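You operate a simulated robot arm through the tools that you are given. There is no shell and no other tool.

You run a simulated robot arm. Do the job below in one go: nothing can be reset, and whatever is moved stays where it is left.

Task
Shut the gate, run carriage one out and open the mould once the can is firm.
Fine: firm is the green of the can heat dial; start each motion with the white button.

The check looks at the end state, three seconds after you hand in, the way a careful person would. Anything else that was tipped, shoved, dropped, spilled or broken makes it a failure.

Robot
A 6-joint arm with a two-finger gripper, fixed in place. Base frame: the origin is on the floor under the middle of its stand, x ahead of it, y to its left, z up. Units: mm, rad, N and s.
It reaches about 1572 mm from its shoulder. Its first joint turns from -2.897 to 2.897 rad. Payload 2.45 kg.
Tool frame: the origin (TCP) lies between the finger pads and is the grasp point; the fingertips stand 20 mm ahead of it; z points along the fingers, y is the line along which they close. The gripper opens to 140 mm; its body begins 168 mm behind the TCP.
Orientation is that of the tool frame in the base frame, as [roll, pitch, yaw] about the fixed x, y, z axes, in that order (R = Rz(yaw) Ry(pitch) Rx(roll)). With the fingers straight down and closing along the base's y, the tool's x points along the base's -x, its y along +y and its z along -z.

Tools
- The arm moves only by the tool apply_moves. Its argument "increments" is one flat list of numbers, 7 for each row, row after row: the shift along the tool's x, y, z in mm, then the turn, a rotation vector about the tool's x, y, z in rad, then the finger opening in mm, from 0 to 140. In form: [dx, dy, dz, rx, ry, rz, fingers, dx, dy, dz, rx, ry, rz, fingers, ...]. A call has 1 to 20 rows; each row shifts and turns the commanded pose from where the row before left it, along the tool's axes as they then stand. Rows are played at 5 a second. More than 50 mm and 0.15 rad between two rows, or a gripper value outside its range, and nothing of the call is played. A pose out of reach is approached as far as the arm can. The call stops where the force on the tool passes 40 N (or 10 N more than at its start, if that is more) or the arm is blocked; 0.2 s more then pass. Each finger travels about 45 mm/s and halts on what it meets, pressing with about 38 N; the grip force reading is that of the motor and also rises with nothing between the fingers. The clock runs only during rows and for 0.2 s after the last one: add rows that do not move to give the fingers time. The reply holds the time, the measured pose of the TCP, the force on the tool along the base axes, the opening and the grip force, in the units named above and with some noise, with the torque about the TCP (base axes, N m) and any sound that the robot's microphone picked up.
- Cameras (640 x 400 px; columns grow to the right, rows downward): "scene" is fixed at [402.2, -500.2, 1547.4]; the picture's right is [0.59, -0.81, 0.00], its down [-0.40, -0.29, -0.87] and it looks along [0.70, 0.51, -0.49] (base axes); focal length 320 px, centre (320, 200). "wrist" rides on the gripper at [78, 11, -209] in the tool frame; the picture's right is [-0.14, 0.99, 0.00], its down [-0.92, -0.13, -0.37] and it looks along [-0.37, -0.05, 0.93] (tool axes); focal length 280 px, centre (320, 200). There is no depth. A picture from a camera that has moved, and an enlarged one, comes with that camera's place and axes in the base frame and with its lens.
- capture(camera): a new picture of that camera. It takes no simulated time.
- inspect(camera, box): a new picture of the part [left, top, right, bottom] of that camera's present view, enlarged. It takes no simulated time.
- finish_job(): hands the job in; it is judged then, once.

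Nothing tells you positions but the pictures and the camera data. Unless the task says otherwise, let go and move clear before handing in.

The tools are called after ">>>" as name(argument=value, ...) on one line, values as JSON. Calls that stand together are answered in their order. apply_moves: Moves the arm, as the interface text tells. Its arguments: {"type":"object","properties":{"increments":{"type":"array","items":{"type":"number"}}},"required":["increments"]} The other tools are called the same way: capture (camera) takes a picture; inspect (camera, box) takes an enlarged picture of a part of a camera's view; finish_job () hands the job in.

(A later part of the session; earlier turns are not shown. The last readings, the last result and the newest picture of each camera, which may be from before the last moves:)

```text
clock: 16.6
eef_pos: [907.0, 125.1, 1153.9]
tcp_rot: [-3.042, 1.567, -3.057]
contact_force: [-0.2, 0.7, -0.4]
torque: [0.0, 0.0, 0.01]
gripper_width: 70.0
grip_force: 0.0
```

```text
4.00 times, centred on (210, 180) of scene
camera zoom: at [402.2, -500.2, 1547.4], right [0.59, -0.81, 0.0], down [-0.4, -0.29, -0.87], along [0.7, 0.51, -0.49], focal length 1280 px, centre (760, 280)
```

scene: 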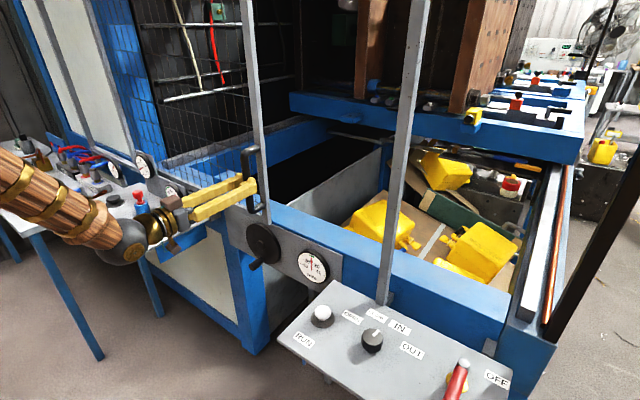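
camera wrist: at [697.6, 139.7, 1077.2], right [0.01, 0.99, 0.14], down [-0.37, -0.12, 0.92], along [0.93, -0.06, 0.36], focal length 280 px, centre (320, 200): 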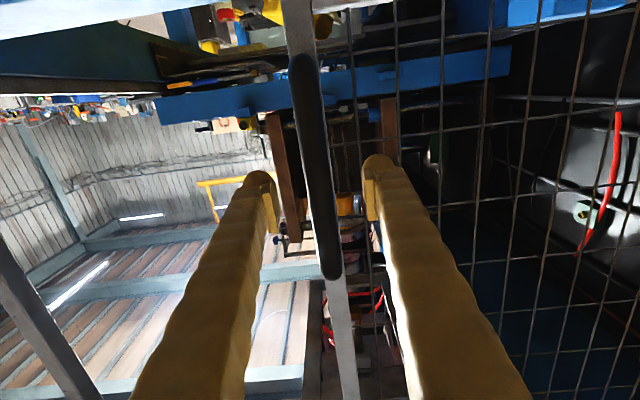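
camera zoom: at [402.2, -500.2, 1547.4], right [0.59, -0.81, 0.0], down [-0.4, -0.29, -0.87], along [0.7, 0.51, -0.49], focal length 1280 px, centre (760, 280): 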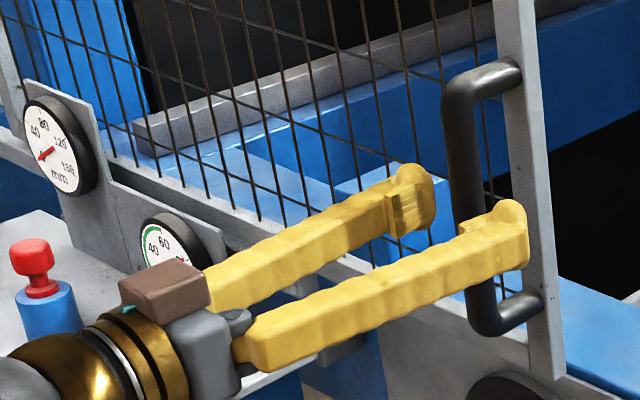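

Gate holds its place. Now tilting the tool about the TCP.

>>> apply_moves(increments=[0, 0, 0, 0, 0.12, 0, 70, 0, 0, 0, 0, 0.15, 0, 70, 0, 0, 0, 0, 0.15, 0, 70, 0, 0, 0, 0, 0.15, 0, 70, 0, 0, 0, 0, 0.15, 0, 70, 0, 0, 0, 0, 0, 0, 70])

>>> capture(camera="wrist")

>>> inspect(camera="scene", box=[140, 110, 300, 230])

```text
clock: 18.0
eef_pos: [909.1, 119.1, 1156.1]
tcp_rot: [-3.079, 0.919, -3.089]
contact_force: [-0.9, 0.0, -1.2]
torque: [0.03, -0.21, -0.11]
gripper_width: 69.9
grip_force: 0.0
out of reach, approached as far as the arm can: row 5
```

```text
taken
camera wrist: at [695.2, 131.7, 1220.4], right [0.08, 0.99, 0.07], down [0.26, -0.09, 0.96], along [0.96, -0.06, -0.27], focal length 280 px, centre (320, 200)
```

wrist: 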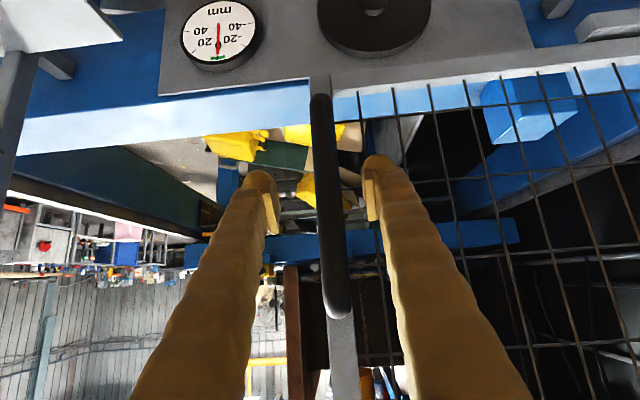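

```text
3.33 times, centred on (220, 170) of scene
camera zoom: at [402.2, -500.2, 1547.4], right [0.59, -0.81, 0.0], down [-0.4, -0.29, -0.87], along [0.7, 0.51, -0.49], focal length 1066 px, centre (653, 300)
```

zoom: 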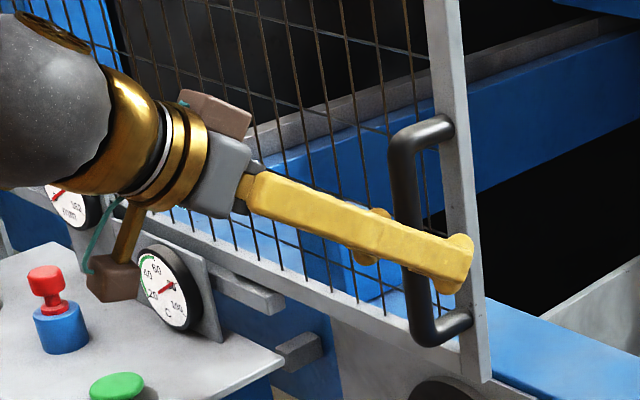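

The wrist is at a joint limit in this flipped posture. I'll back off the handle, return toward +y, tilt the tool fully down there (as at the start), then regrip the bar from above with fingers pointing down.

>>> apply_moves(increments=[24, 0, -32, 0, 0, 0, 70, 24, 0, -32, 0, 0, 0, 70, 24, 0, -32, 0, 0, 0, 70, 0, 45, 0, 0, 0, 0, 70, 0, 45, 0, 0, 0, 0, 70, 0, 45, 0, 0, 0, 0, 70, 0, 45, 0, 0, 0, 0, 70, 0, 45, 0, 0, 0, 0, 70, 0, 0, 0, 0, 0, 0, 70])

>>> capture(camera="scene")

>>> inspect(camera="scene", box=[150, 170, 210, 220])

```text
clock: 20.0
eef_pos: [791.9, 345.8, 1153.4]
tcp_rot: [-3.119, 0.914, -3.141]
contact_force: [0.2, 1.0, -0.7]
torque: [0.0, 0.01, 0.01]
gripper_width: 69.9
grip_force: 0.1
```

```text
taken
```

scene: 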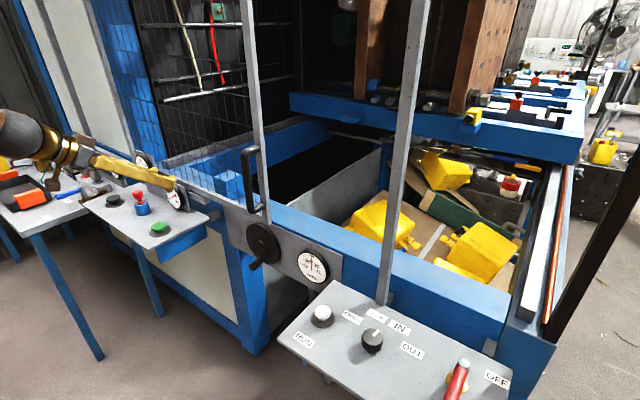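

```text
8.00 times, centred on (180, 195) of scene
camera zoom: at [402.2, -500.2, 1547.4], right [0.59, -0.81, 0.0], down [-0.4, -0.29, -0.87], along [0.7, 0.51, -0.49], focal length 2560 px, centre (1440, 240)
```

zoom: 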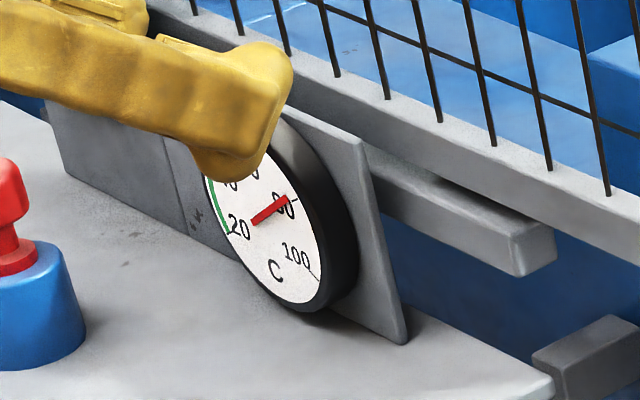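

Now I'll tilt the tool straight down here.

>>> apply_moves(increments=[0, 0, 0, 0, 0.15, 0, 70, 0, 0, 0, 0, 0.15, 0, 70, 0, 0, 0, 0, 0.15, 0, 70, 0, 0, 0, 0, 0.15, 0, 70, 0, 0, 0, 0, 0.15, 0, 70, 0, 0, 0, 0, 0.15, 0, 70, 0, 0, 0, 0, 0.014, 0, 70, 0, 0, 0, 0, 0, 0, 70])

>>> capture(camera="scene")

```text
clock: 21.8
eef_pos: [791.5, 345.2, 1153.5]
tcp_rot: [-3.128, -0.001, 3.125]
contact_force: [-0.7, 0.6, 0.1]
torque: [0.01, 0.02, 0.04]
gripper_width: 69.9
grip_force: 0.0
```

```text
taken
```

scene: 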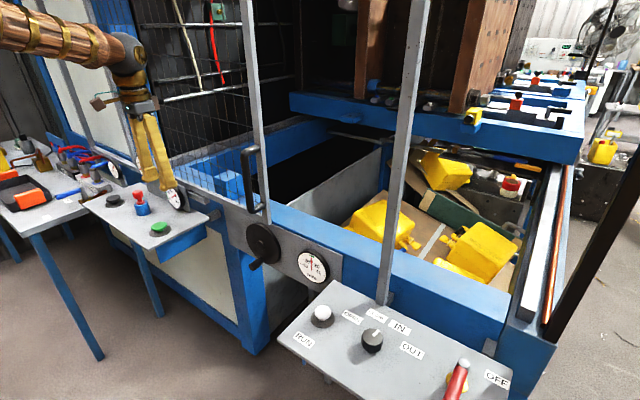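

Tool is straight down again. I'll raise, move over the handle at about (907, 125) and look down at it before descending.

>>> apply_moves(increments=[0, 0, -46, 0, 0, 0, 70, 0, 0, -46, 0, 0, 0, 70, 0, 0, -46, 0, 0, 0, 70, -20, -44, 0, 0, 0, 0, 70, -20, -44, 0, 0, 0, 0, 70, -20, -44, 0, 0, 0, 0, 70, -20, -44, 0, 0, 0, 0, 70, -20, -44, 0, 0, 0, 0, 70, 0, 0, 0, 0, 0, 0, 70])

>>> capture(camera="wrist")

>>> inspect(camera="scene", box=[160, 60, 340, 220])

>>> inspect(camera="scene", box=[150, 170, 210, 220])

```text
clock: 23.8
eef_pos: [886.8, 125.1, 1294.3]
tcp_rot: [-3.131, 0.002, 3.123]
contact_force: [-0.1, 0.8, -0.2]
torque: [0.01, 0.0, 0.01]
gripper_width: 70.4
grip_force: 0.0
```

```text
taken
camera wrist: at [809.3, 140.1, 1503.6], right [0.15, 0.99, -0.01], down [0.92, -0.14, 0.37], along [0.37, -0.07, -0.93], focal length 280 px, centre (320, 200)
```

wrist: 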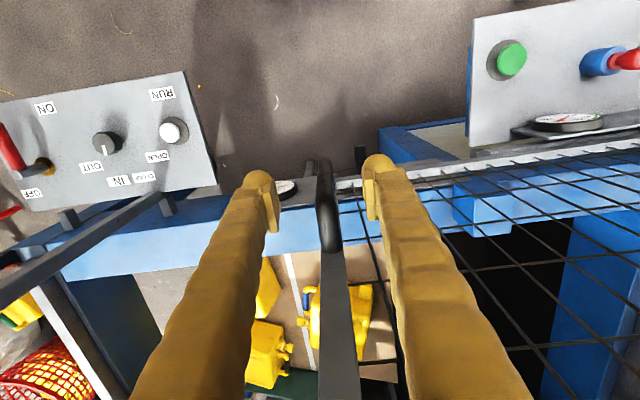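

```text
2.50 times, centred on (250, 140) of scene
camera zoom: at [402.2, -500.2, 1547.4], right [0.59, -0.81, 0.0], down [-0.4, -0.29, -0.87], along [0.7, 0.51, -0.49], focal length 800 px, centre (495, 350)
```

zoom: 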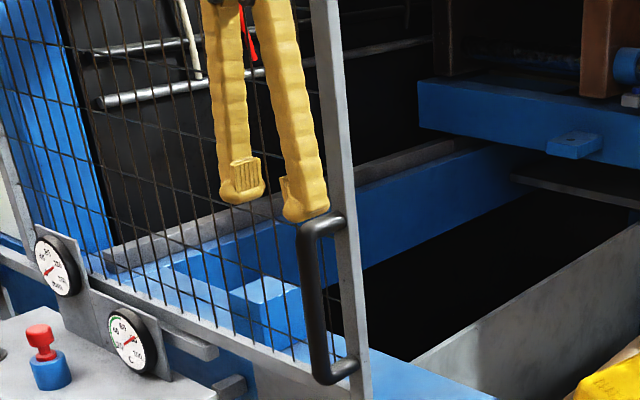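

```text
8.00 times, centred on (180, 195) of scene
camera zoom: at [402.2, -500.2, 1547.4], right [0.59, -0.81, 0.0], down [-0.4, -0.29, -0.87], along [0.7, 0.51, -0.49], focal length 2560 px, centre (1440, 240)
```

zoom: 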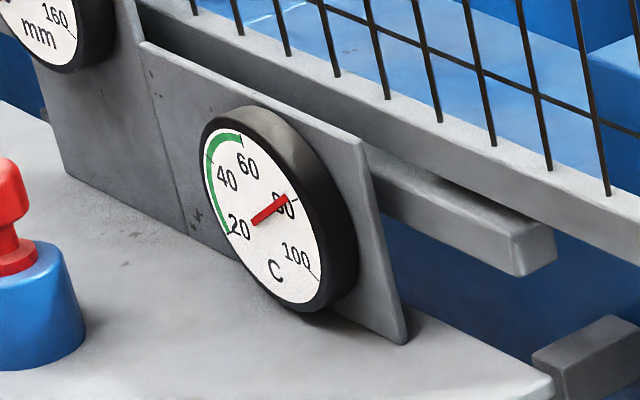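

The dial has just started dropping slowly, so cooling is underway. I'll zoom in on the handle below the fingers to align.

>>> inspect(camera="wrist", box=[260, 130, 400, 270])

>>> inspect(camera="scene", box=[220, 80, 280, 220])

```text
2.86 times, centred on (330, 200) of wrist
camera zoom: at [809.3, 140.1, 1503.6], right [0.15, 0.99, -0.01], down [0.92, -0.14, 0.37], along [0.37, -0.07, -0.93], focal length 801 px, centre (291, 200)
```

zoom: 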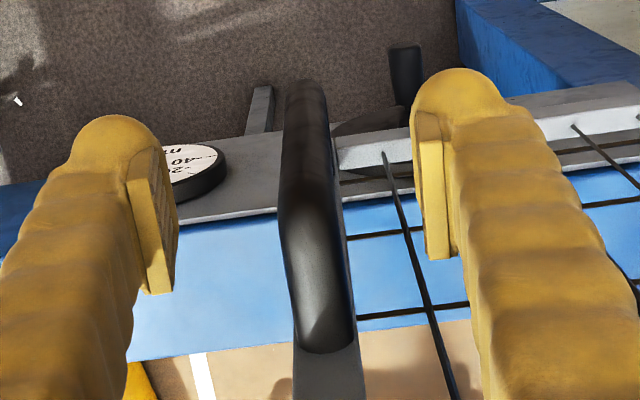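

```text
2.86 times, centred on (250, 150) of scene
camera zoom: at [402.2, -500.2, 1547.4], right [0.59, -0.81, 0.0], down [-0.4, -0.29, -0.87], along [0.7, 0.51, -0.49], focal length 914 px, centre (520, 343)
```

zoom: 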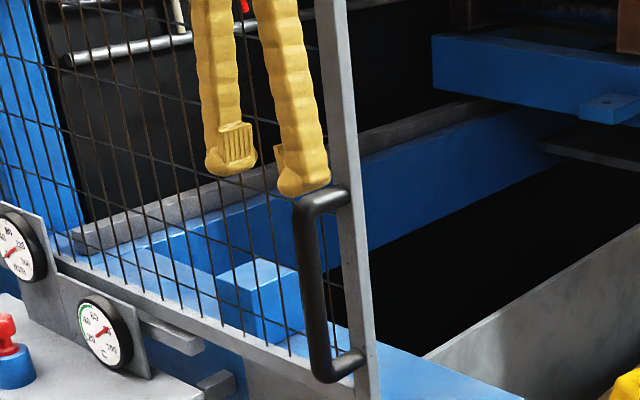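

The bar's axis is at about x≈917, y≈126. I'll shift +28 mm in x and descend to straddle it.

>>> apply_moves(increments=[-28, 1, 0, 0, 0, 0, 70, 0, 0, 35, 0, 0, 0, 70, 0, 0, 35, 0, 0, 0, 70, 0, 0, 35, 0, 0, 0, 70, 0, 0, 0, 0, 0, 0, 70])

>>> inspect(camera="wrist", box=[220, 100, 440, 300])

>>> inspect(camera="scene", box=[200, 80, 300, 220])

```text
clock: 25.0
eef_pos: [914.1, 125.4, 1188.9]
tcp_rot: [-3.129, 0.001, 3.123]
contact_force: [-0.3, -0.1, -0.1]
torque: [0.01, 0.0, -0.06]
gripper_width: 70.0
grip_force: 0.2
```

```text
2.00 times, centred on (330, 200) of wrist
camera zoom: at [837.1, 140.4, 1398.4], right [0.15, 0.99, -0.01], down [0.92, -0.14, 0.37], along [0.37, -0.07, -0.93], focal length 561 px, centre (300, 200)
```

zoom: 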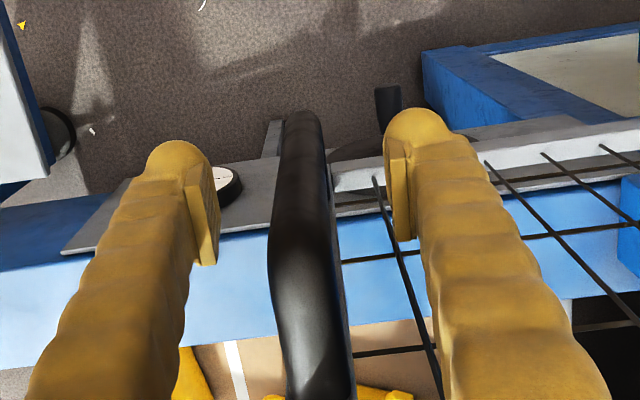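

```text
2.86 times, centred on (250, 150) of scene
camera zoom: at [402.2, -500.2, 1547.4], right [0.59, -0.81, 0.0], down [-0.4, -0.29, -0.87], along [0.7, 0.51, -0.49], focal length 914 px, centre (520, 343)
```

zoom: 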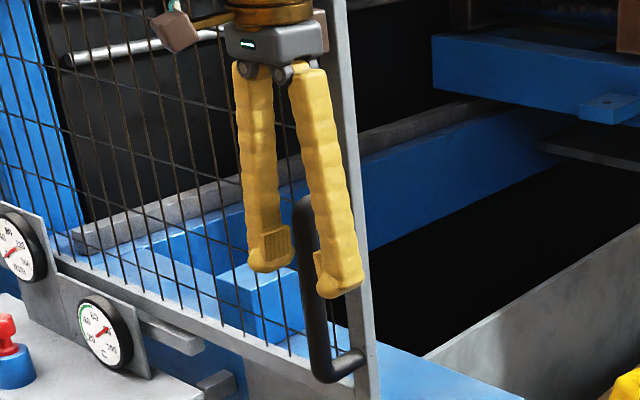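

The bar sits between the fingers. Closing on it.

>>> apply_moves(increments=[0, 0, 0, 0, 0, 0, 15, 0, 0, 0, 0, 0, 0, 15, 0, 0, 0, 0, 0, 0, 15, 0, 0, 0, 0, 0, 0, 15, 0, 0, 0, 0, 0, 0, 15, 0, -10, 0, 0, 0, 0, 15, 0, -20, 0, 0, 0, 0, 15, 0, -25, 0, 0, 0, 0, 15])

>>> capture(camera="scene")

>>> capture(camera="wrist")

```text
clock: 26.8
eef_pos: [915.4, 69.3, 1188.6]
tcp_rot: [-3.13, 0.002, 3.125]
contact_force: [14.9, -4.7, -7.3]
torque: [-0.05, -0.2, -0.11]
gripper_width: 20.6
grip_force: 44.3
```

```text
taken
```

scene: 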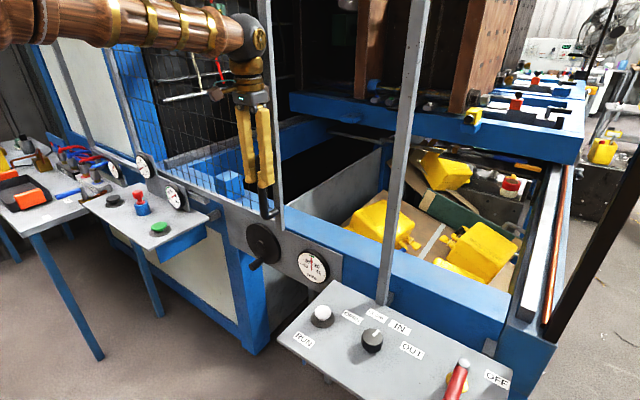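

```text
taken
camera wrist: at [836.9, 84.6, 1398.5], right [0.15, 0.99, -0.01], down [0.92, -0.14, 0.37], along [0.37, -0.07, -0.93], focal length 280 px, centre (320, 200)
```

wrist: 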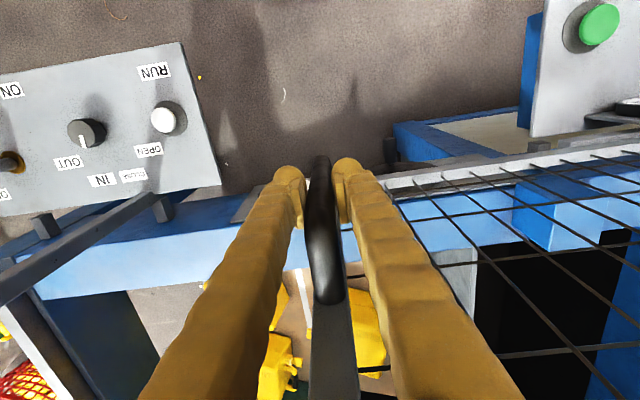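

The gate follows. I'll continue pulling about 240 mm and then look.

>>> apply_moves(increments=[0.5, -25, 0, 0, 0, 0, 15, 0.5, -30, 0, 0, 0, 0, 15, 0.5, -30, 0, 0, 0, 0, 15, 0.5, -30, 0, 0, 0, 0, 15, 0.5, -30, 0, 0, 0, 0, 15, 0.5, -30, 0, 0, 0, 0, 15, 0.5, -30, 0, 0, 0, 0, 15, 0.5, -25, 0, 0, 0, 0, 15])

>>> capture(camera="scene")

>>> capture(camera="wrist")

```text
clock: 27.3
eef_pos: [913.6, 35.4, 1190.4]
tcp_rot: [-3.131, 0.005, 3.127]
contact_force: [5.0, 1.3, -3.9]
torque: [0.08, -0.11, 0.0]
gripper_width: 20.5
grip_force: 45.1
stopped in row 2: the force on the tool passed its limit at 43 N (the readings are from after the stop); the commanded pose is now the measured one
```

```text
taken
```

scene: 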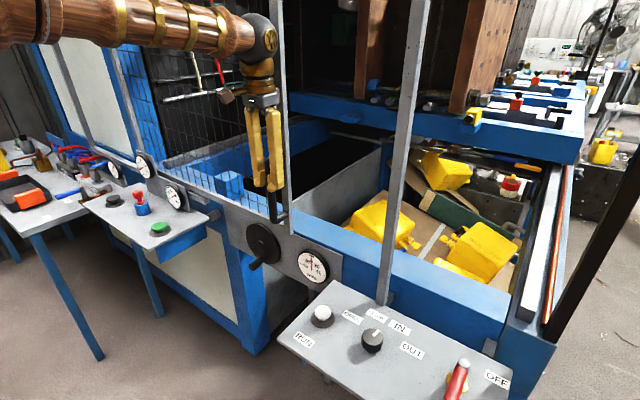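

```text
taken
camera wrist: at [836.2, 50.8, 1398.3], right [0.15, 0.99, -0.01], down [0.92, -0.14, 0.37], along [0.37, -0.07, -0.93], focal length 280 px, centre (320, 200)
```

wrist: 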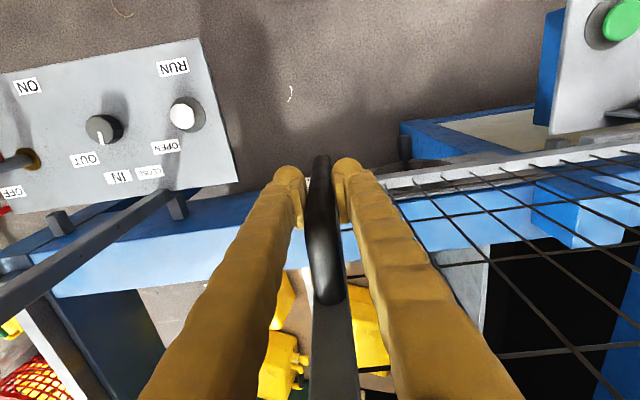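

It stopped from a force spike, maybe from the sudden start. I'll resume with a slower ramp and watch whether something obstructs the gate.

>>> apply_moves(increments=[0, -8, 0, 0, 0, 0, 15, 0.2, -12, 0, 0, 0, 0, 15, 0.3, -15, 0, 0, 0, 0, 15, 0.3, -18, 0, 0, 0, 0, 15])

>>> inspect(camera="scene", box=[200, 100, 340, 290])

```text
clock: 28.2
eef_pos: [914.8, -1.1, 1189.4]
tcp_rot: [-3.129, 0.007, 3.126]
contact_force: [4.5, -2.9, -3.5]
torque: [0.02, -0.06, 0.0]
gripper_width: 20.6
grip_force: 45.5
stopped in row 4: the force on the tool passed its limit at 43 N (the readings are from after the stop); the commanded pose is now the measured one
```

```text
2.11 times, centred on (270, 195) of scene
camera zoom: at [402.2, -500.2, 1547.4], right [0.59, -0.81, 0.0], down [-0.4, -0.29, -0.87], along [0.7, 0.51, -0.49], focal length 674 px, centre (425, 210)
```

zoom: 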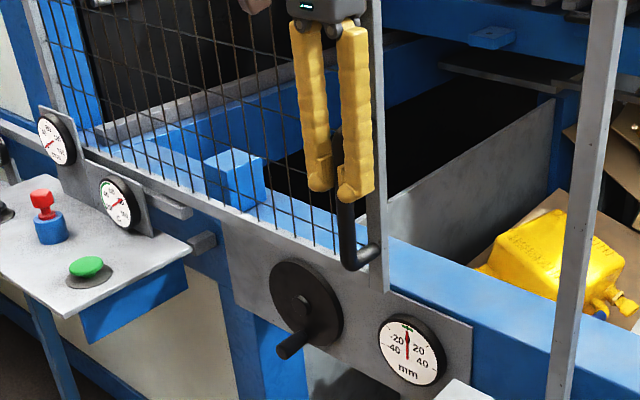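

No obstruction visible; the gate just seems to drag more with speed. I'll go slower and steadier.

>>> apply_moves(increments=[0, -5, 0, 0, 0, 0, 15, 0.1, -8, 0, 0, 0, 0, 15, 0.1, -10, 0, 0, 0, 0, 15, 0.1, -10, 0, 0, 0, 0, 15, 0.1, -10, 0, 0, 0, 0, 15, 0.1, -10, 0, 0, 0, 0, 15])

>>> capture(camera="wrist")

```text
clock: 29.3
eef_pos: [914.8, -39.2, 1188.3]
tcp_rot: [-3.129, 0.008, 3.123]
contact_force: [4.8, -5.3, -4.1]
torque: [-0.06, -0.06, -0.07]
gripper_width: 20.6
grip_force: 44.9
stopped in row 5: the force on the tool passed its limit at 42 N (the readings are from after the stop); the commanded pose is now the measured one
```

```text
taken
camera wrist: at [835.2, -24.1, 1398.1], right [0.15, 0.99, -0.01], down [0.92, -0.14, 0.38], along [0.37, -0.07, -0.93], focal length 280 px, centre (320, 200)
```

wrist: 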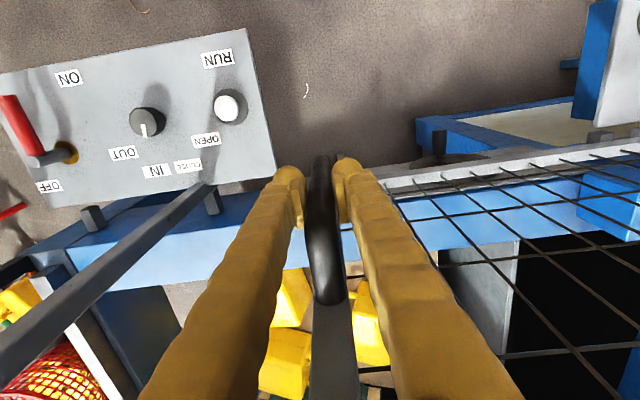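

The force builds because the tool's y axis is slightly yawed, so I'm drifting in −x against the bar (and my compensation had the wrong sign). I'll correct with the proper sign and continue.

>>> apply_moves(increments=[-0.2, -10, 0.12, 0, 0, 0, 15, -0.37, -20, 0.25, 0, 0, 0, 15, -0.47, -25, 0.3, 0, 0, 0, 15, -0.47, -25, 0.3, 0, 0, 0, 15, -0.47, -25, 0.3, 0, 0, 0, 15])

>>> capture(camera="scene")

>>> capture(camera="wrist")

```text
clock: 30.5
eef_pos: [914.4, -146.5, 1189.9]
tcp_rot: [-3.131, 0.007, 3.124]
contact_force: [17.7, -3.1, -19.5]
torque: [-0.03, -0.22, -0.09]
gripper_width: 20.7
grip_force: 45.1
```

```text
taken
```

scene: 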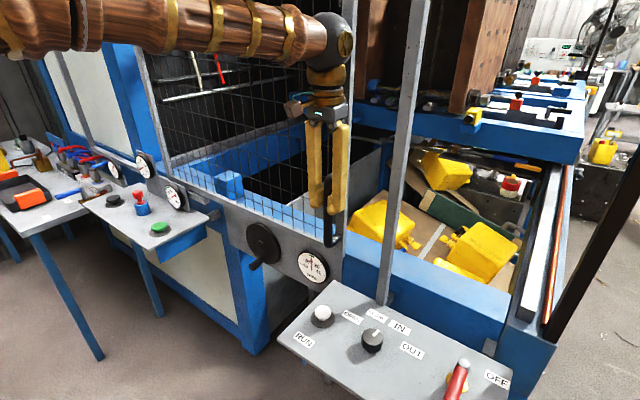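

```text
taken
camera wrist: at [835.1, -129.8, 1398.2], right [0.15, 0.99, -0.01], down [0.92, -0.14, 0.38], along [0.37, -0.07, -0.93], focal length 280 px, centre (320, 200)
```

wrist: 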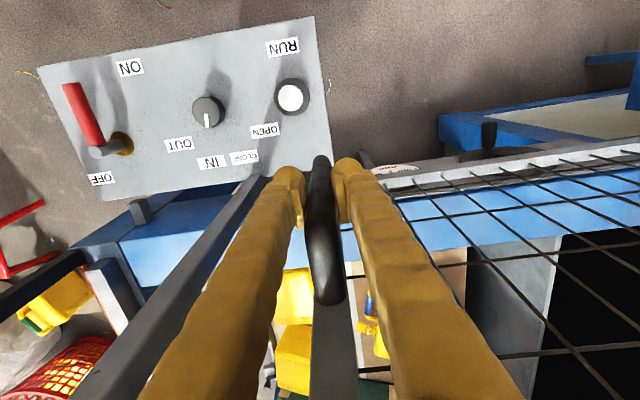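

Working well. About 100 mm remain to the post; I'll continue in smaller steps and let it stop when it meets the post.

>>> apply_moves(increments=[-0.7, -12, 0.6, 0, 0, 0, 15, -0.4, -15, 0.4, 0, 0, 0, 15, -0.3, -15, 0.2, 0, 0, 0, 15, -0.3, -15, 0.2, 0, 0, 0, 15, -0.3, -12, 0.2, 0, 0, 0, 15])

>>> capture(camera="scene")

>>> capture(camera="wrist")

```text
clock: 31.7
eef_pos: [914.3, -213.1, 1189.2]
tcp_rot: [-3.129, 0.006, 3.125]
contact_force: [-17.4, -0.4, 4.3]
torque: [0.01, 0.24, -0.03]
gripper_width: 21.0
grip_force: 45.1
```

```text
taken
```

scene: 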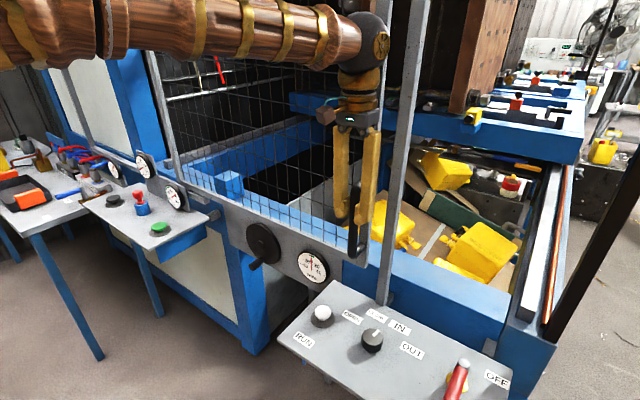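

```text
taken
camera wrist: at [835.2, -198.2, 1398.2], right [0.15, 0.99, -0.01], down [0.92, -0.14, 0.38], along [0.37, -0.07, -0.93], focal length 280 px, centre (320, 200)
```

wrist: 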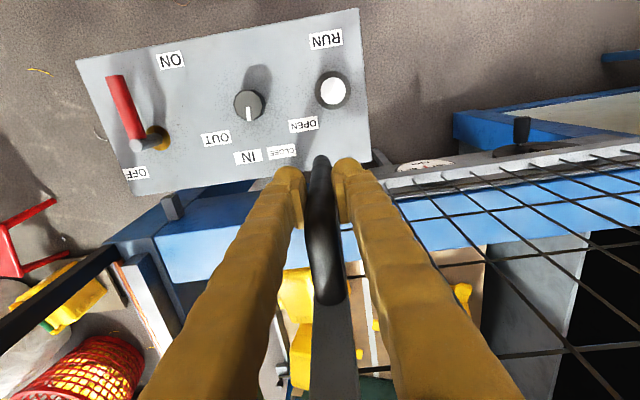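

Close now. I'll check the gap between gate stile and post.

>>> inspect(camera="scene", box=[330, 120, 430, 310])

>>> inspect(camera="scene", box=[320, 0, 460, 100])

```text
2.11 times, centred on (380, 215) of scene
camera zoom: at [402.2, -500.2, 1547.4], right [0.59, -0.81, 0.0], down [-0.4, -0.29, -0.87], along [0.7, 0.51, -0.49], focal length 674 px, centre (194, 168)
```

zoom: 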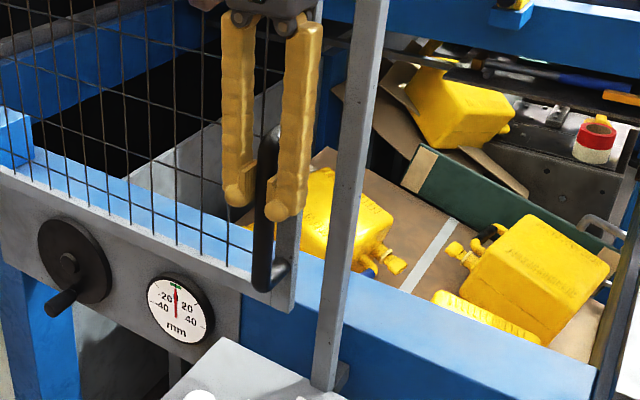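

```text
4.00 times, centred on (390, 50) of scene
camera zoom: at [402.2, -500.2, 1547.4], right [0.59, -0.81, 0.0], down [-0.4, -0.29, -0.87], along [0.7, 0.51, -0.49], focal length 1280 px, centre (40, 800)
```

zoom: 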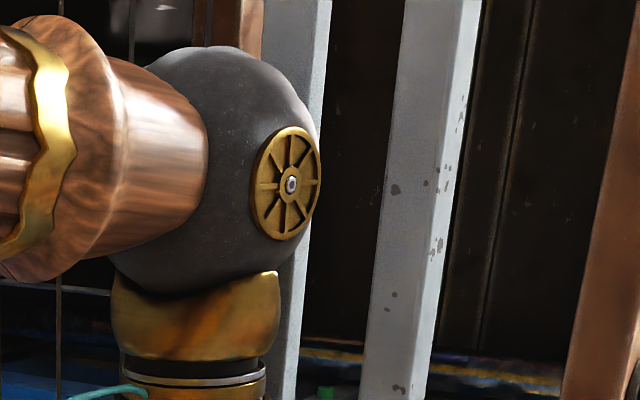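

A gap of a few centimetres remains. Continuing gently.

>>> apply_moves(increments=[0.3, -6, 0, 0, 0, 0, 15, -0.1, -8, 0.1, 0, 0, 0, 15, -0.2, -10, 0.1, 0, 0, 0, 15, -0.2, -10, 0.1, 0, 0, 0, 15, -0.2, -10, 0.1, 0, 0, 0, 15, -0.2, -10, 0.1, 0, 0, 0, 15])

>>> inspect(camera="scene", box=[330, 120, 430, 310])

>>> inspect(camera="scene", box=[320, 0, 460, 100])

```text
clock: 32.8
eef_pos: [915.3, -246.5, 1190.1]
tcp_rot: [-3.133, 0.007, 3.128]
contact_force: [-9.1, 4.0, 3.9]
torque: [0.04, 0.15, -0.01]
gripper_width: 20.5
grip_force: 45.0
stopped in row 5: the force on the tool passed its limit at 48 N (the readings are from after the stop); the commanded pose is now the measured one
```

```text
2.11 times, centred on (380, 215) of scene
camera zoom: at [402.2, -500.2, 1547.4], right [0.59, -0.81, 0.0], down [-0.4, -0.29, -0.87], along [0.7, 0.51, -0.49], focal length 674 px, centre (194, 168)
```

zoom: 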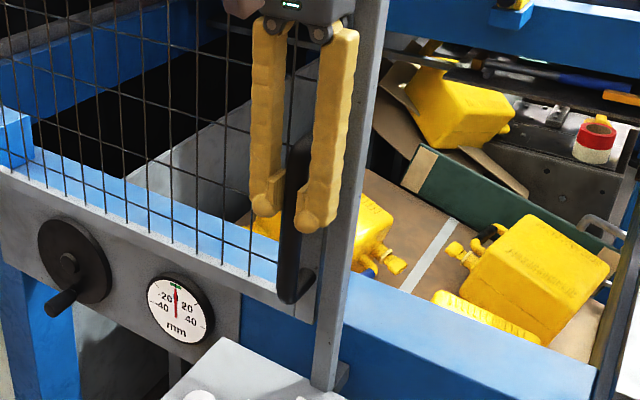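

```text
4.00 times, centred on (390, 50) of scene
camera zoom: at [402.2, -500.2, 1547.4], right [0.59, -0.81, 0.0], down [-0.4, -0.29, -0.87], along [0.7, 0.51, -0.49], focal length 1280 px, centre (40, 800)
```

zoom: 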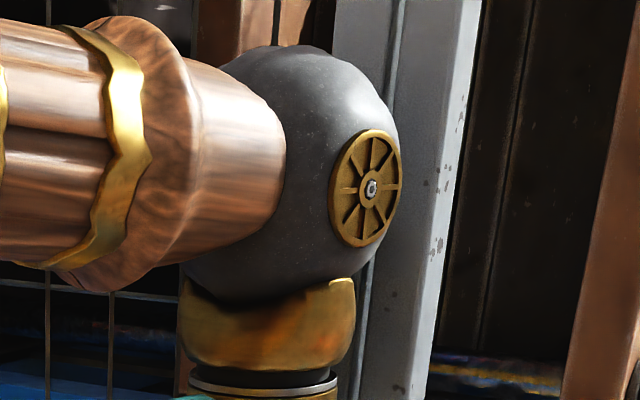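

The gate met the post at y≈−246. I'll give one more gentle push to make sure it's fully home, then look.

>>> apply_moves(increments=[0, -3, 0, 0, 0, 0, 15, 0, -3, 0, 0, 0, 0, 15, 0, -3, 0, 0, 0, 0, 15, 0, -3, 0, 0, 0, 0, 15])

>>> inspect(camera="scene", box=[330, 180, 420, 310])

>>> capture(camera="wrist")

```text
clock: 33.3
eef_pos: [915.4, -247.2, 1189.8]
tcp_rot: [-3.136, 0.006, 3.13]
contact_force: [-7.9, 5.8, 1.9]
torque: [0.1, 0.14, 0.04]
gripper_width: 20.7
grip_force: 45.0
stopped in row 2: the force on the tool passed its limit at 45 N (the readings are from after the stop); the commanded pose is now the measured one
```

```text
3.08 times, centred on (375, 245) of scene
camera zoom: at [402.2, -500.2, 1547.4], right [0.59, -0.81, 0.0], down [-0.4, -0.29, -0.87], along [0.7, 0.51, -0.49], focal length 984 px, centre (151, 62)
```

zoom: 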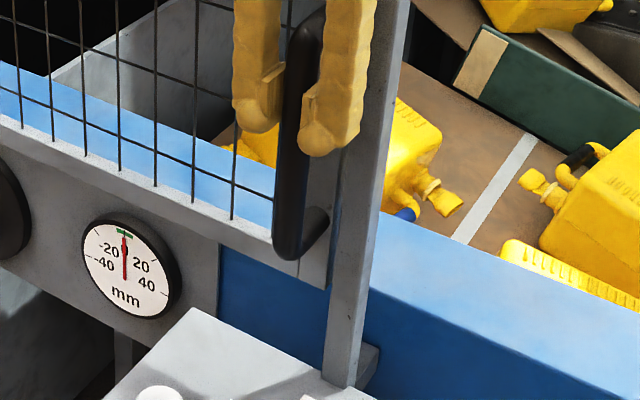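

```text
taken
camera wrist: at [835.8, -232.9, 1398.5], right [0.15, 0.99, 0.0], down [0.92, -0.14, 0.37], along [0.37, -0.06, -0.93], focal length 280 px, centre (320, 200)
```

wrist: 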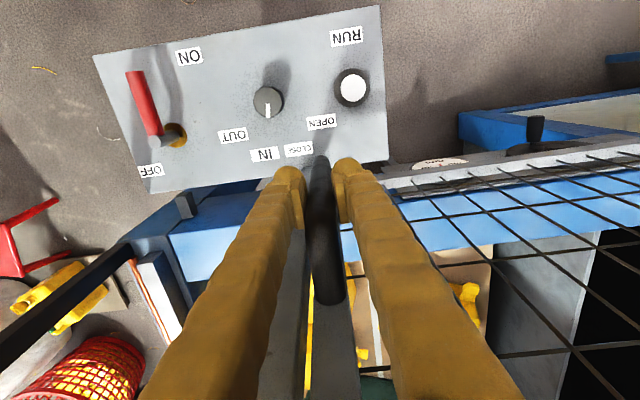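

The gate is home against the post. I'll open the fingers, lift clear and look at the whole panel from above.

>>> apply_moves(increments=[0, 0, 0, 0, 0, 0, 60, 0, 0, 0, 0, 0, 0, 60, 0, 0, 0, 0, 0, 0, 60, 0, 0, 0, 0, 0, 0, 60, 0, 0, -40, 0, 0, 0, 60, 0, 0, -40, 0, 0, 0, 60, 0, 0, -40, 0, 0, 0, 60, 0, 0, -40, 0, 0, 0, 60, 40, 0, 0, 0, 0, 0, 60, 40, 0, 0, 0, 0, 0, 60, 40, 0, 0, 0, 0, 0, 60, 40, 0, 0, 0, 0, 0, 60, 0, 0, 0, 0, 0, 0, 60])

>>> capture(camera="wrist")

>>> capture(camera="scene")

>>> inspect(camera="scene", box=[150, 170, 210, 220])

```text
clock: 36.1
eef_pos: [754.7, -243.7, 1349.4]
tcp_rot: [-3.136, 0.004, 3.13]
contact_force: [-0.3, -0.2, 0.5]
torque: [0.01, 0.01, 0.02]
gripper_width: 59.9
grip_force: 0.0
```

```text
taken
camera wrist: at [675.3, -229.7, 1557.5], right [0.15, 0.99, 0.0], down [0.92, -0.14, 0.37], along [0.37, -0.06, -0.93], focal length 280 px, centre (320, 200)
```

wrist: 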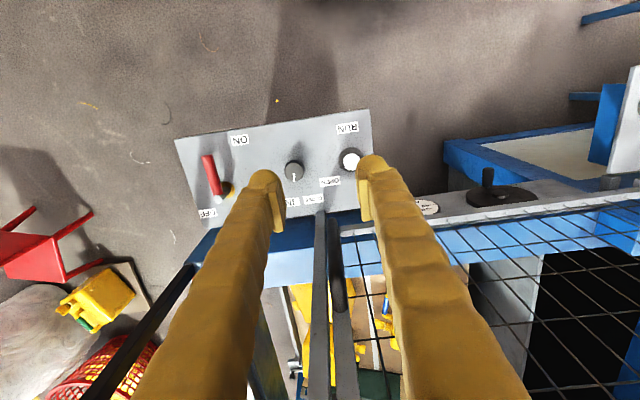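

```text
taken
```

scene: 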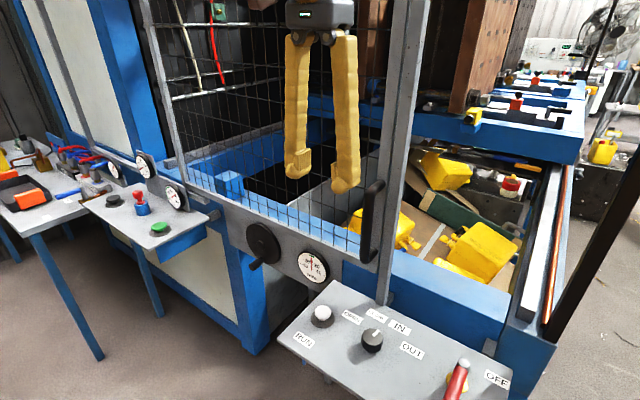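

```text
8.00 times, centred on (180, 195) of scene
camera zoom: at [402.2, -500.2, 1547.4], right [0.59, -0.81, 0.0], down [-0.4, -0.29, -0.87], along [0.7, 0.51, -0.49], focal length 2560 px, centre (1440, 240)
```

zoom: 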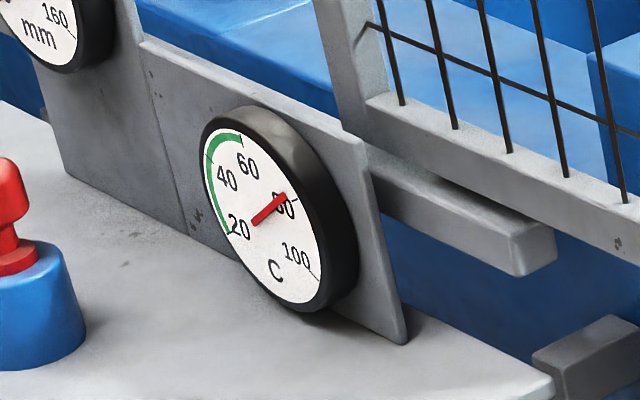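

Gate is shut and staying. Now I'll study the control panel: lever, knob, button.

>>> inspect(camera="wrist", box=[170, 100, 390, 230])

>>> inspect(camera="scene", box=[280, 280, 420, 400])

```text
2.91 times, centred on (280, 165) of wrist
camera zoom: at [675.3, -229.7, 1557.5], right [0.15, 0.99, 0.0], down [0.92, -0.14, 0.37], along [0.37, -0.06, -0.93], focal length 816 px, centre (436, 302)
```

zoom: 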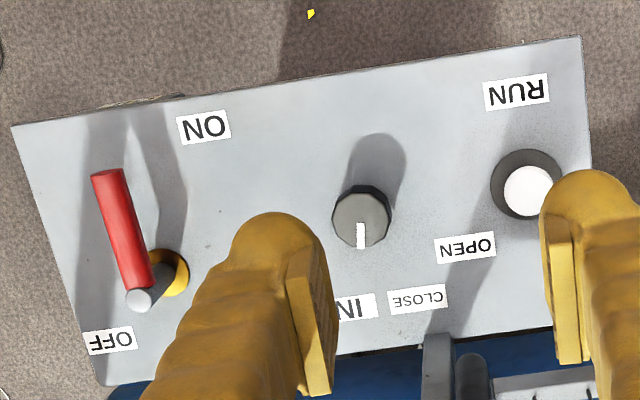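

```text
3.33 times, centred on (350, 340) of scene
camera zoom: at [402.2, -500.2, 1547.4], right [0.59, -0.81, 0.0], down [-0.4, -0.29, -0.87], along [0.7, 0.51, -0.49], focal length 1066 px, centre (220, -267)
```

zoom: 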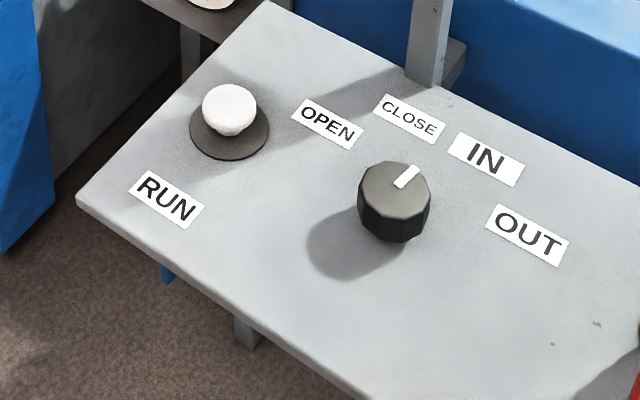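

Panel surface is at z≈898; knob at about (845, −320), button at (843, −184). I'll bring the gripper over the knob for a close look at the pointer and labels.

>>> apply_moves(increments=[-30, -25, 0, 0, 0, 0, 110, -30, -25, 0, 0, 0, 0, 110, -30, -25, 0, 0, 0, 0, 110, 0, 0, 48, 0, 0, 0, 110, 0, 0, 48, 0, 0, 0, 110, 0, 0, 48, 0, 0, 0, 110, 0, 0, 48, 0, 0, 0, 110, 0, 0, 48, 0, 0, 0, 110, 0, 0, 48, 0, 0, 0, 110, 0, 0, 30, 0, 0, 0, 110, 0, 0, 0, 0, 0, 0, 110])

>>> capture(camera="wrist")

>>> capture(camera="scene")

>>> inspect(camera="scene", box=[150, 170, 210, 220])

```text
clock: 38.5
eef_pos: [844.8, -321.8, 1031.8]
tcp_rot: [-3.137, 0.004, 3.128]
contact_force: [0.0, 0.6, -0.1]
torque: [-0.01, 0.02, -0.02]
gripper_width: 110.1
grip_force: 0.1
```

```text
taken
camera wrist: at [765.8, -308.1, 1240.4], right [0.15, 0.99, 0.0], down [0.92, -0.14, 0.37], along [0.37, -0.06, -0.93], focal length 280 px, centre (320, 200)
```

wrist: 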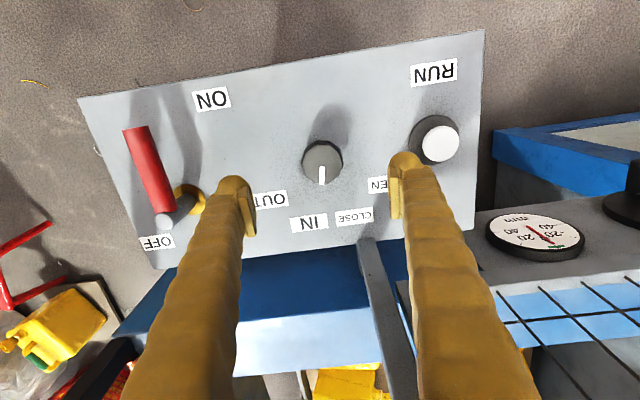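

```text
taken
```

scene: 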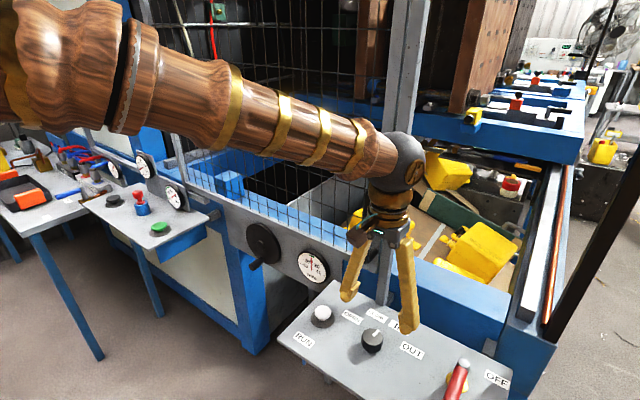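

```text
8.00 times, centred on (180, 195) of scene
camera zoom: at [402.2, -500.2, 1547.4], right [0.59, -0.81, 0.0], down [-0.4, -0.29, -0.87], along [0.7, 0.51, -0.49], focal length 2560 px, centre (1440, 240)
```

zoom: 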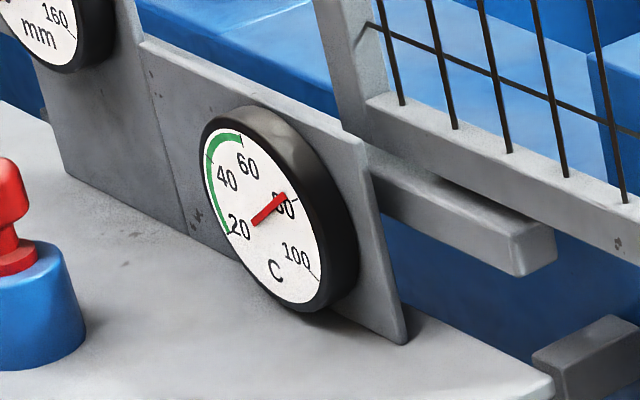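

>>> inspect(camera="wrist", box=[240, 110, 410, 250])

>>> inspect(camera="wrist", box=[80, 80, 240, 270])

```text
2.86 times, centred on (325, 180) of wrist
camera zoom: at [765.8, -308.1, 1240.4], right [0.15, 0.99, 0.0], down [0.92, -0.14, 0.37], along [0.37, -0.06, -0.93], focal length 801 px, centre (306, 257)
```

zoom: 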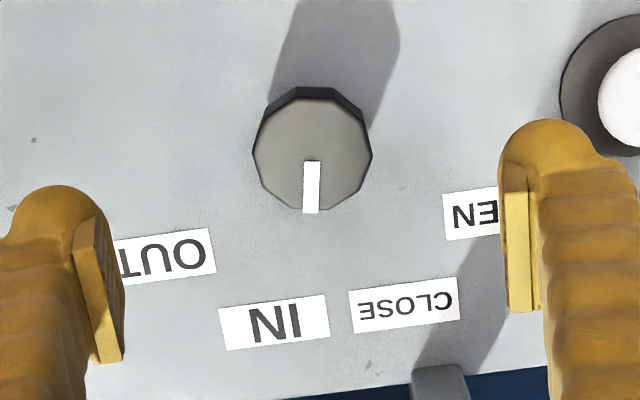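

```text
2.11 times, centred on (160, 175) of wrist
camera zoom: at [765.8, -308.1, 1240.4], right [0.15, 0.99, 0.0], down [0.92, -0.14, 0.37], along [0.37, -0.06, -0.93], focal length 590 px, centre (657, 253)
```

zoom: 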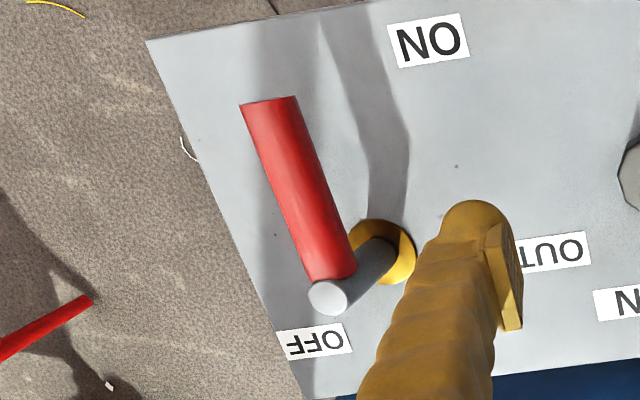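

The pointer sits near IN (about −10° from +x), labels at roughly +60 (OPEN), +20 (CLOSE), −20 (IN), −60° (OUT). The OIL lever lies along −x by its ON label, so oil is on. I'll lower onto the knob.

>>> apply_moves(increments=[-2, 2.5, 0, 0, 0, 0, 90, 0, 0, 35, 0, 0, 0, 90, 0, 0, 35, 0, 0, 0, 90, 0, 0, 20, 0, 0, 0, 90, 0, 0, 0, 0, 0, 0, 90])

>>> capture(camera="wrist")

>>> inspect(camera="scene", box=[320, 240, 440, 370])

```text
clock: 39.7
eef_pos: [846.9, -321.5, 941.1]
tcp_rot: [-3.136, 0.006, 3.132]
contact_force: [0.1, -0.1, -0.9]
torque: [-0.01, 0.02, 0.01]
gripper_width: 90.0
grip_force: 0.0
```

```text
taken
camera wrist: at [767.8, -306.6, 1150.2], right [0.15, 0.99, 0.0], down [0.92, -0.14, 0.37], along [0.37, -0.06, -0.93], focal length 280 px, centre (320, 200)
```

wrist: 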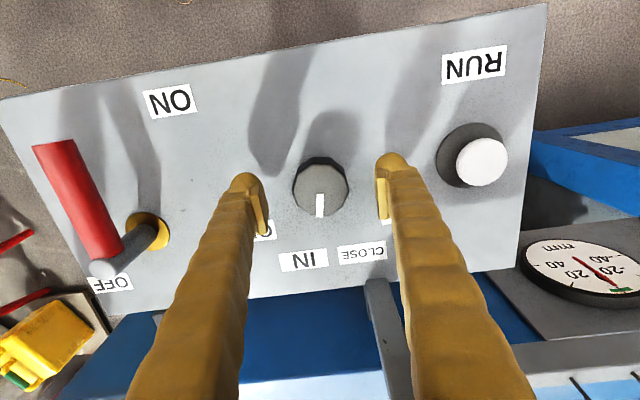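

```text
3.08 times, centred on (380, 305) of scene
camera zoom: at [402.2, -500.2, 1547.4], right [0.59, -0.81, 0.0], down [-0.4, -0.29, -0.87], along [0.7, 0.51, -0.49], focal length 984 px, centre (135, -123)
```

zoom: 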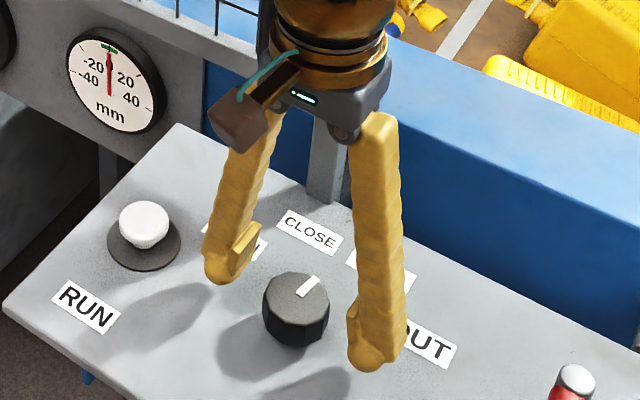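

Aligned over the knob. Lowering 16 mm more and closing on it.

>>> apply_moves(increments=[1, 0, 8, 0, 0, 0, 90, 0, 0, 8, 0, 0, 0, 90, 0, 0, 0, 0, 0, 0, 35, 0, 0, 0, 0, 0, 0, 35, 0, 0, 0, 0, 0, 0, 35, 0, 0, 0, 0, 0, 0, 35, 0, 0, 0, 0, 0, 0, 35])

>>> capture(camera="wrist")

>>> inspect(camera="scene", box=[320, 240, 440, 370])

```text
clock: 41.3
eef_pos: [846.3, -319.5, 925.1]
tcp_rot: [-3.137, 0.005, 3.129]
contact_force: [-1.2, 19.7, 1.2]
torque: [0.23, 0.01, -0.02]
gripper_width: 46.1
grip_force: 44.5
```

```text
taken
camera wrist: at [767.1, -306.2, 1134.4], right [0.15, 0.99, 0.0], down [0.92, -0.14, 0.37], along [0.37, -0.06, -0.93], focal length 280 px, centre (320, 200)
```

wrist: 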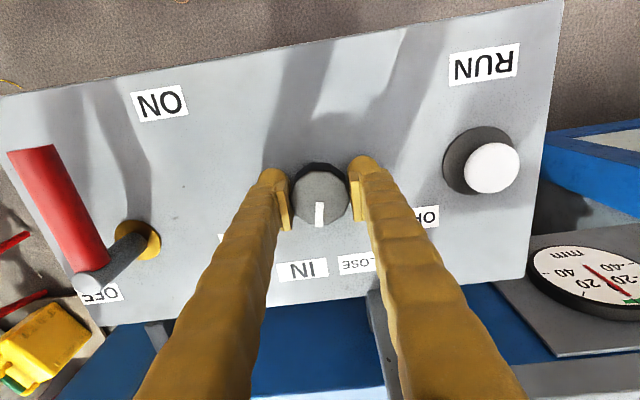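

```text
3.08 times, centred on (380, 305) of scene
camera zoom: at [402.2, -500.2, 1547.4], right [0.59, -0.81, 0.0], down [-0.4, -0.29, -0.87], along [0.7, 0.51, -0.49], focal length 984 px, centre (135, -123)
```

zoom: 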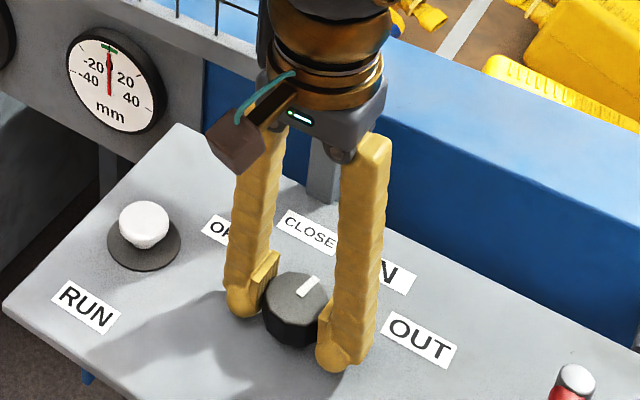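

Gripped at 46 mm with a small side load; I'll relieve it and rotate clockwise (seen from above) toward OUT.

>>> apply_moves(increments=[0, 1.5, 0, 0, 0, 0, 35, 0, 0, 0, 0, 0, 0.12, 35, 0, 0, 0, 0, 0, 0.12, 35, 0, 0, 0, 0, 0, 0.12, 35])

>>> inspect(camera="wrist", box=[220, 110, 420, 290])

>>> inspect(camera="scene", box=[320, 240, 440, 370])

```text
clock: 42.3
eef_pos: [846.8, -321.3, 925.1]
tcp_rot: [-3.138, 0.007, 2.766]
contact_force: [-7.0, -15.8, 3.5]
torque: [-0.02, 0.11, 0.04]
gripper_width: 46.2
grip_force: 44.3
```

```text
2.22 times, centred on (320, 200) of wrist
camera zoom: at [776.1, -279.2, 1134.2], right [0.49, 0.87, 0.0], down [0.81, -0.45, 0.38], along [0.33, -0.19, -0.93], focal length 623 px, centre (320, 200)
```

zoom: 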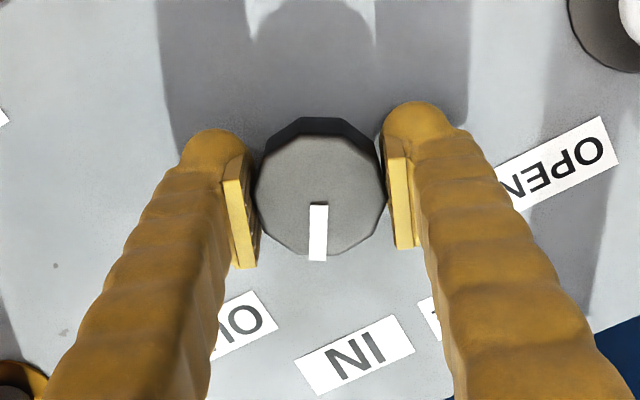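

```text
3.08 times, centred on (380, 305) of scene
camera zoom: at [402.2, -500.2, 1547.4], right [0.59, -0.81, 0.0], down [-0.4, -0.29, -0.87], along [0.7, 0.51, -0.49], focal length 984 px, centre (135, -123)
```

zoom: 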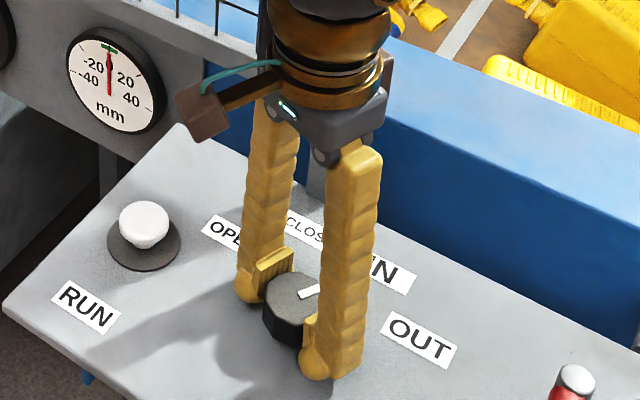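

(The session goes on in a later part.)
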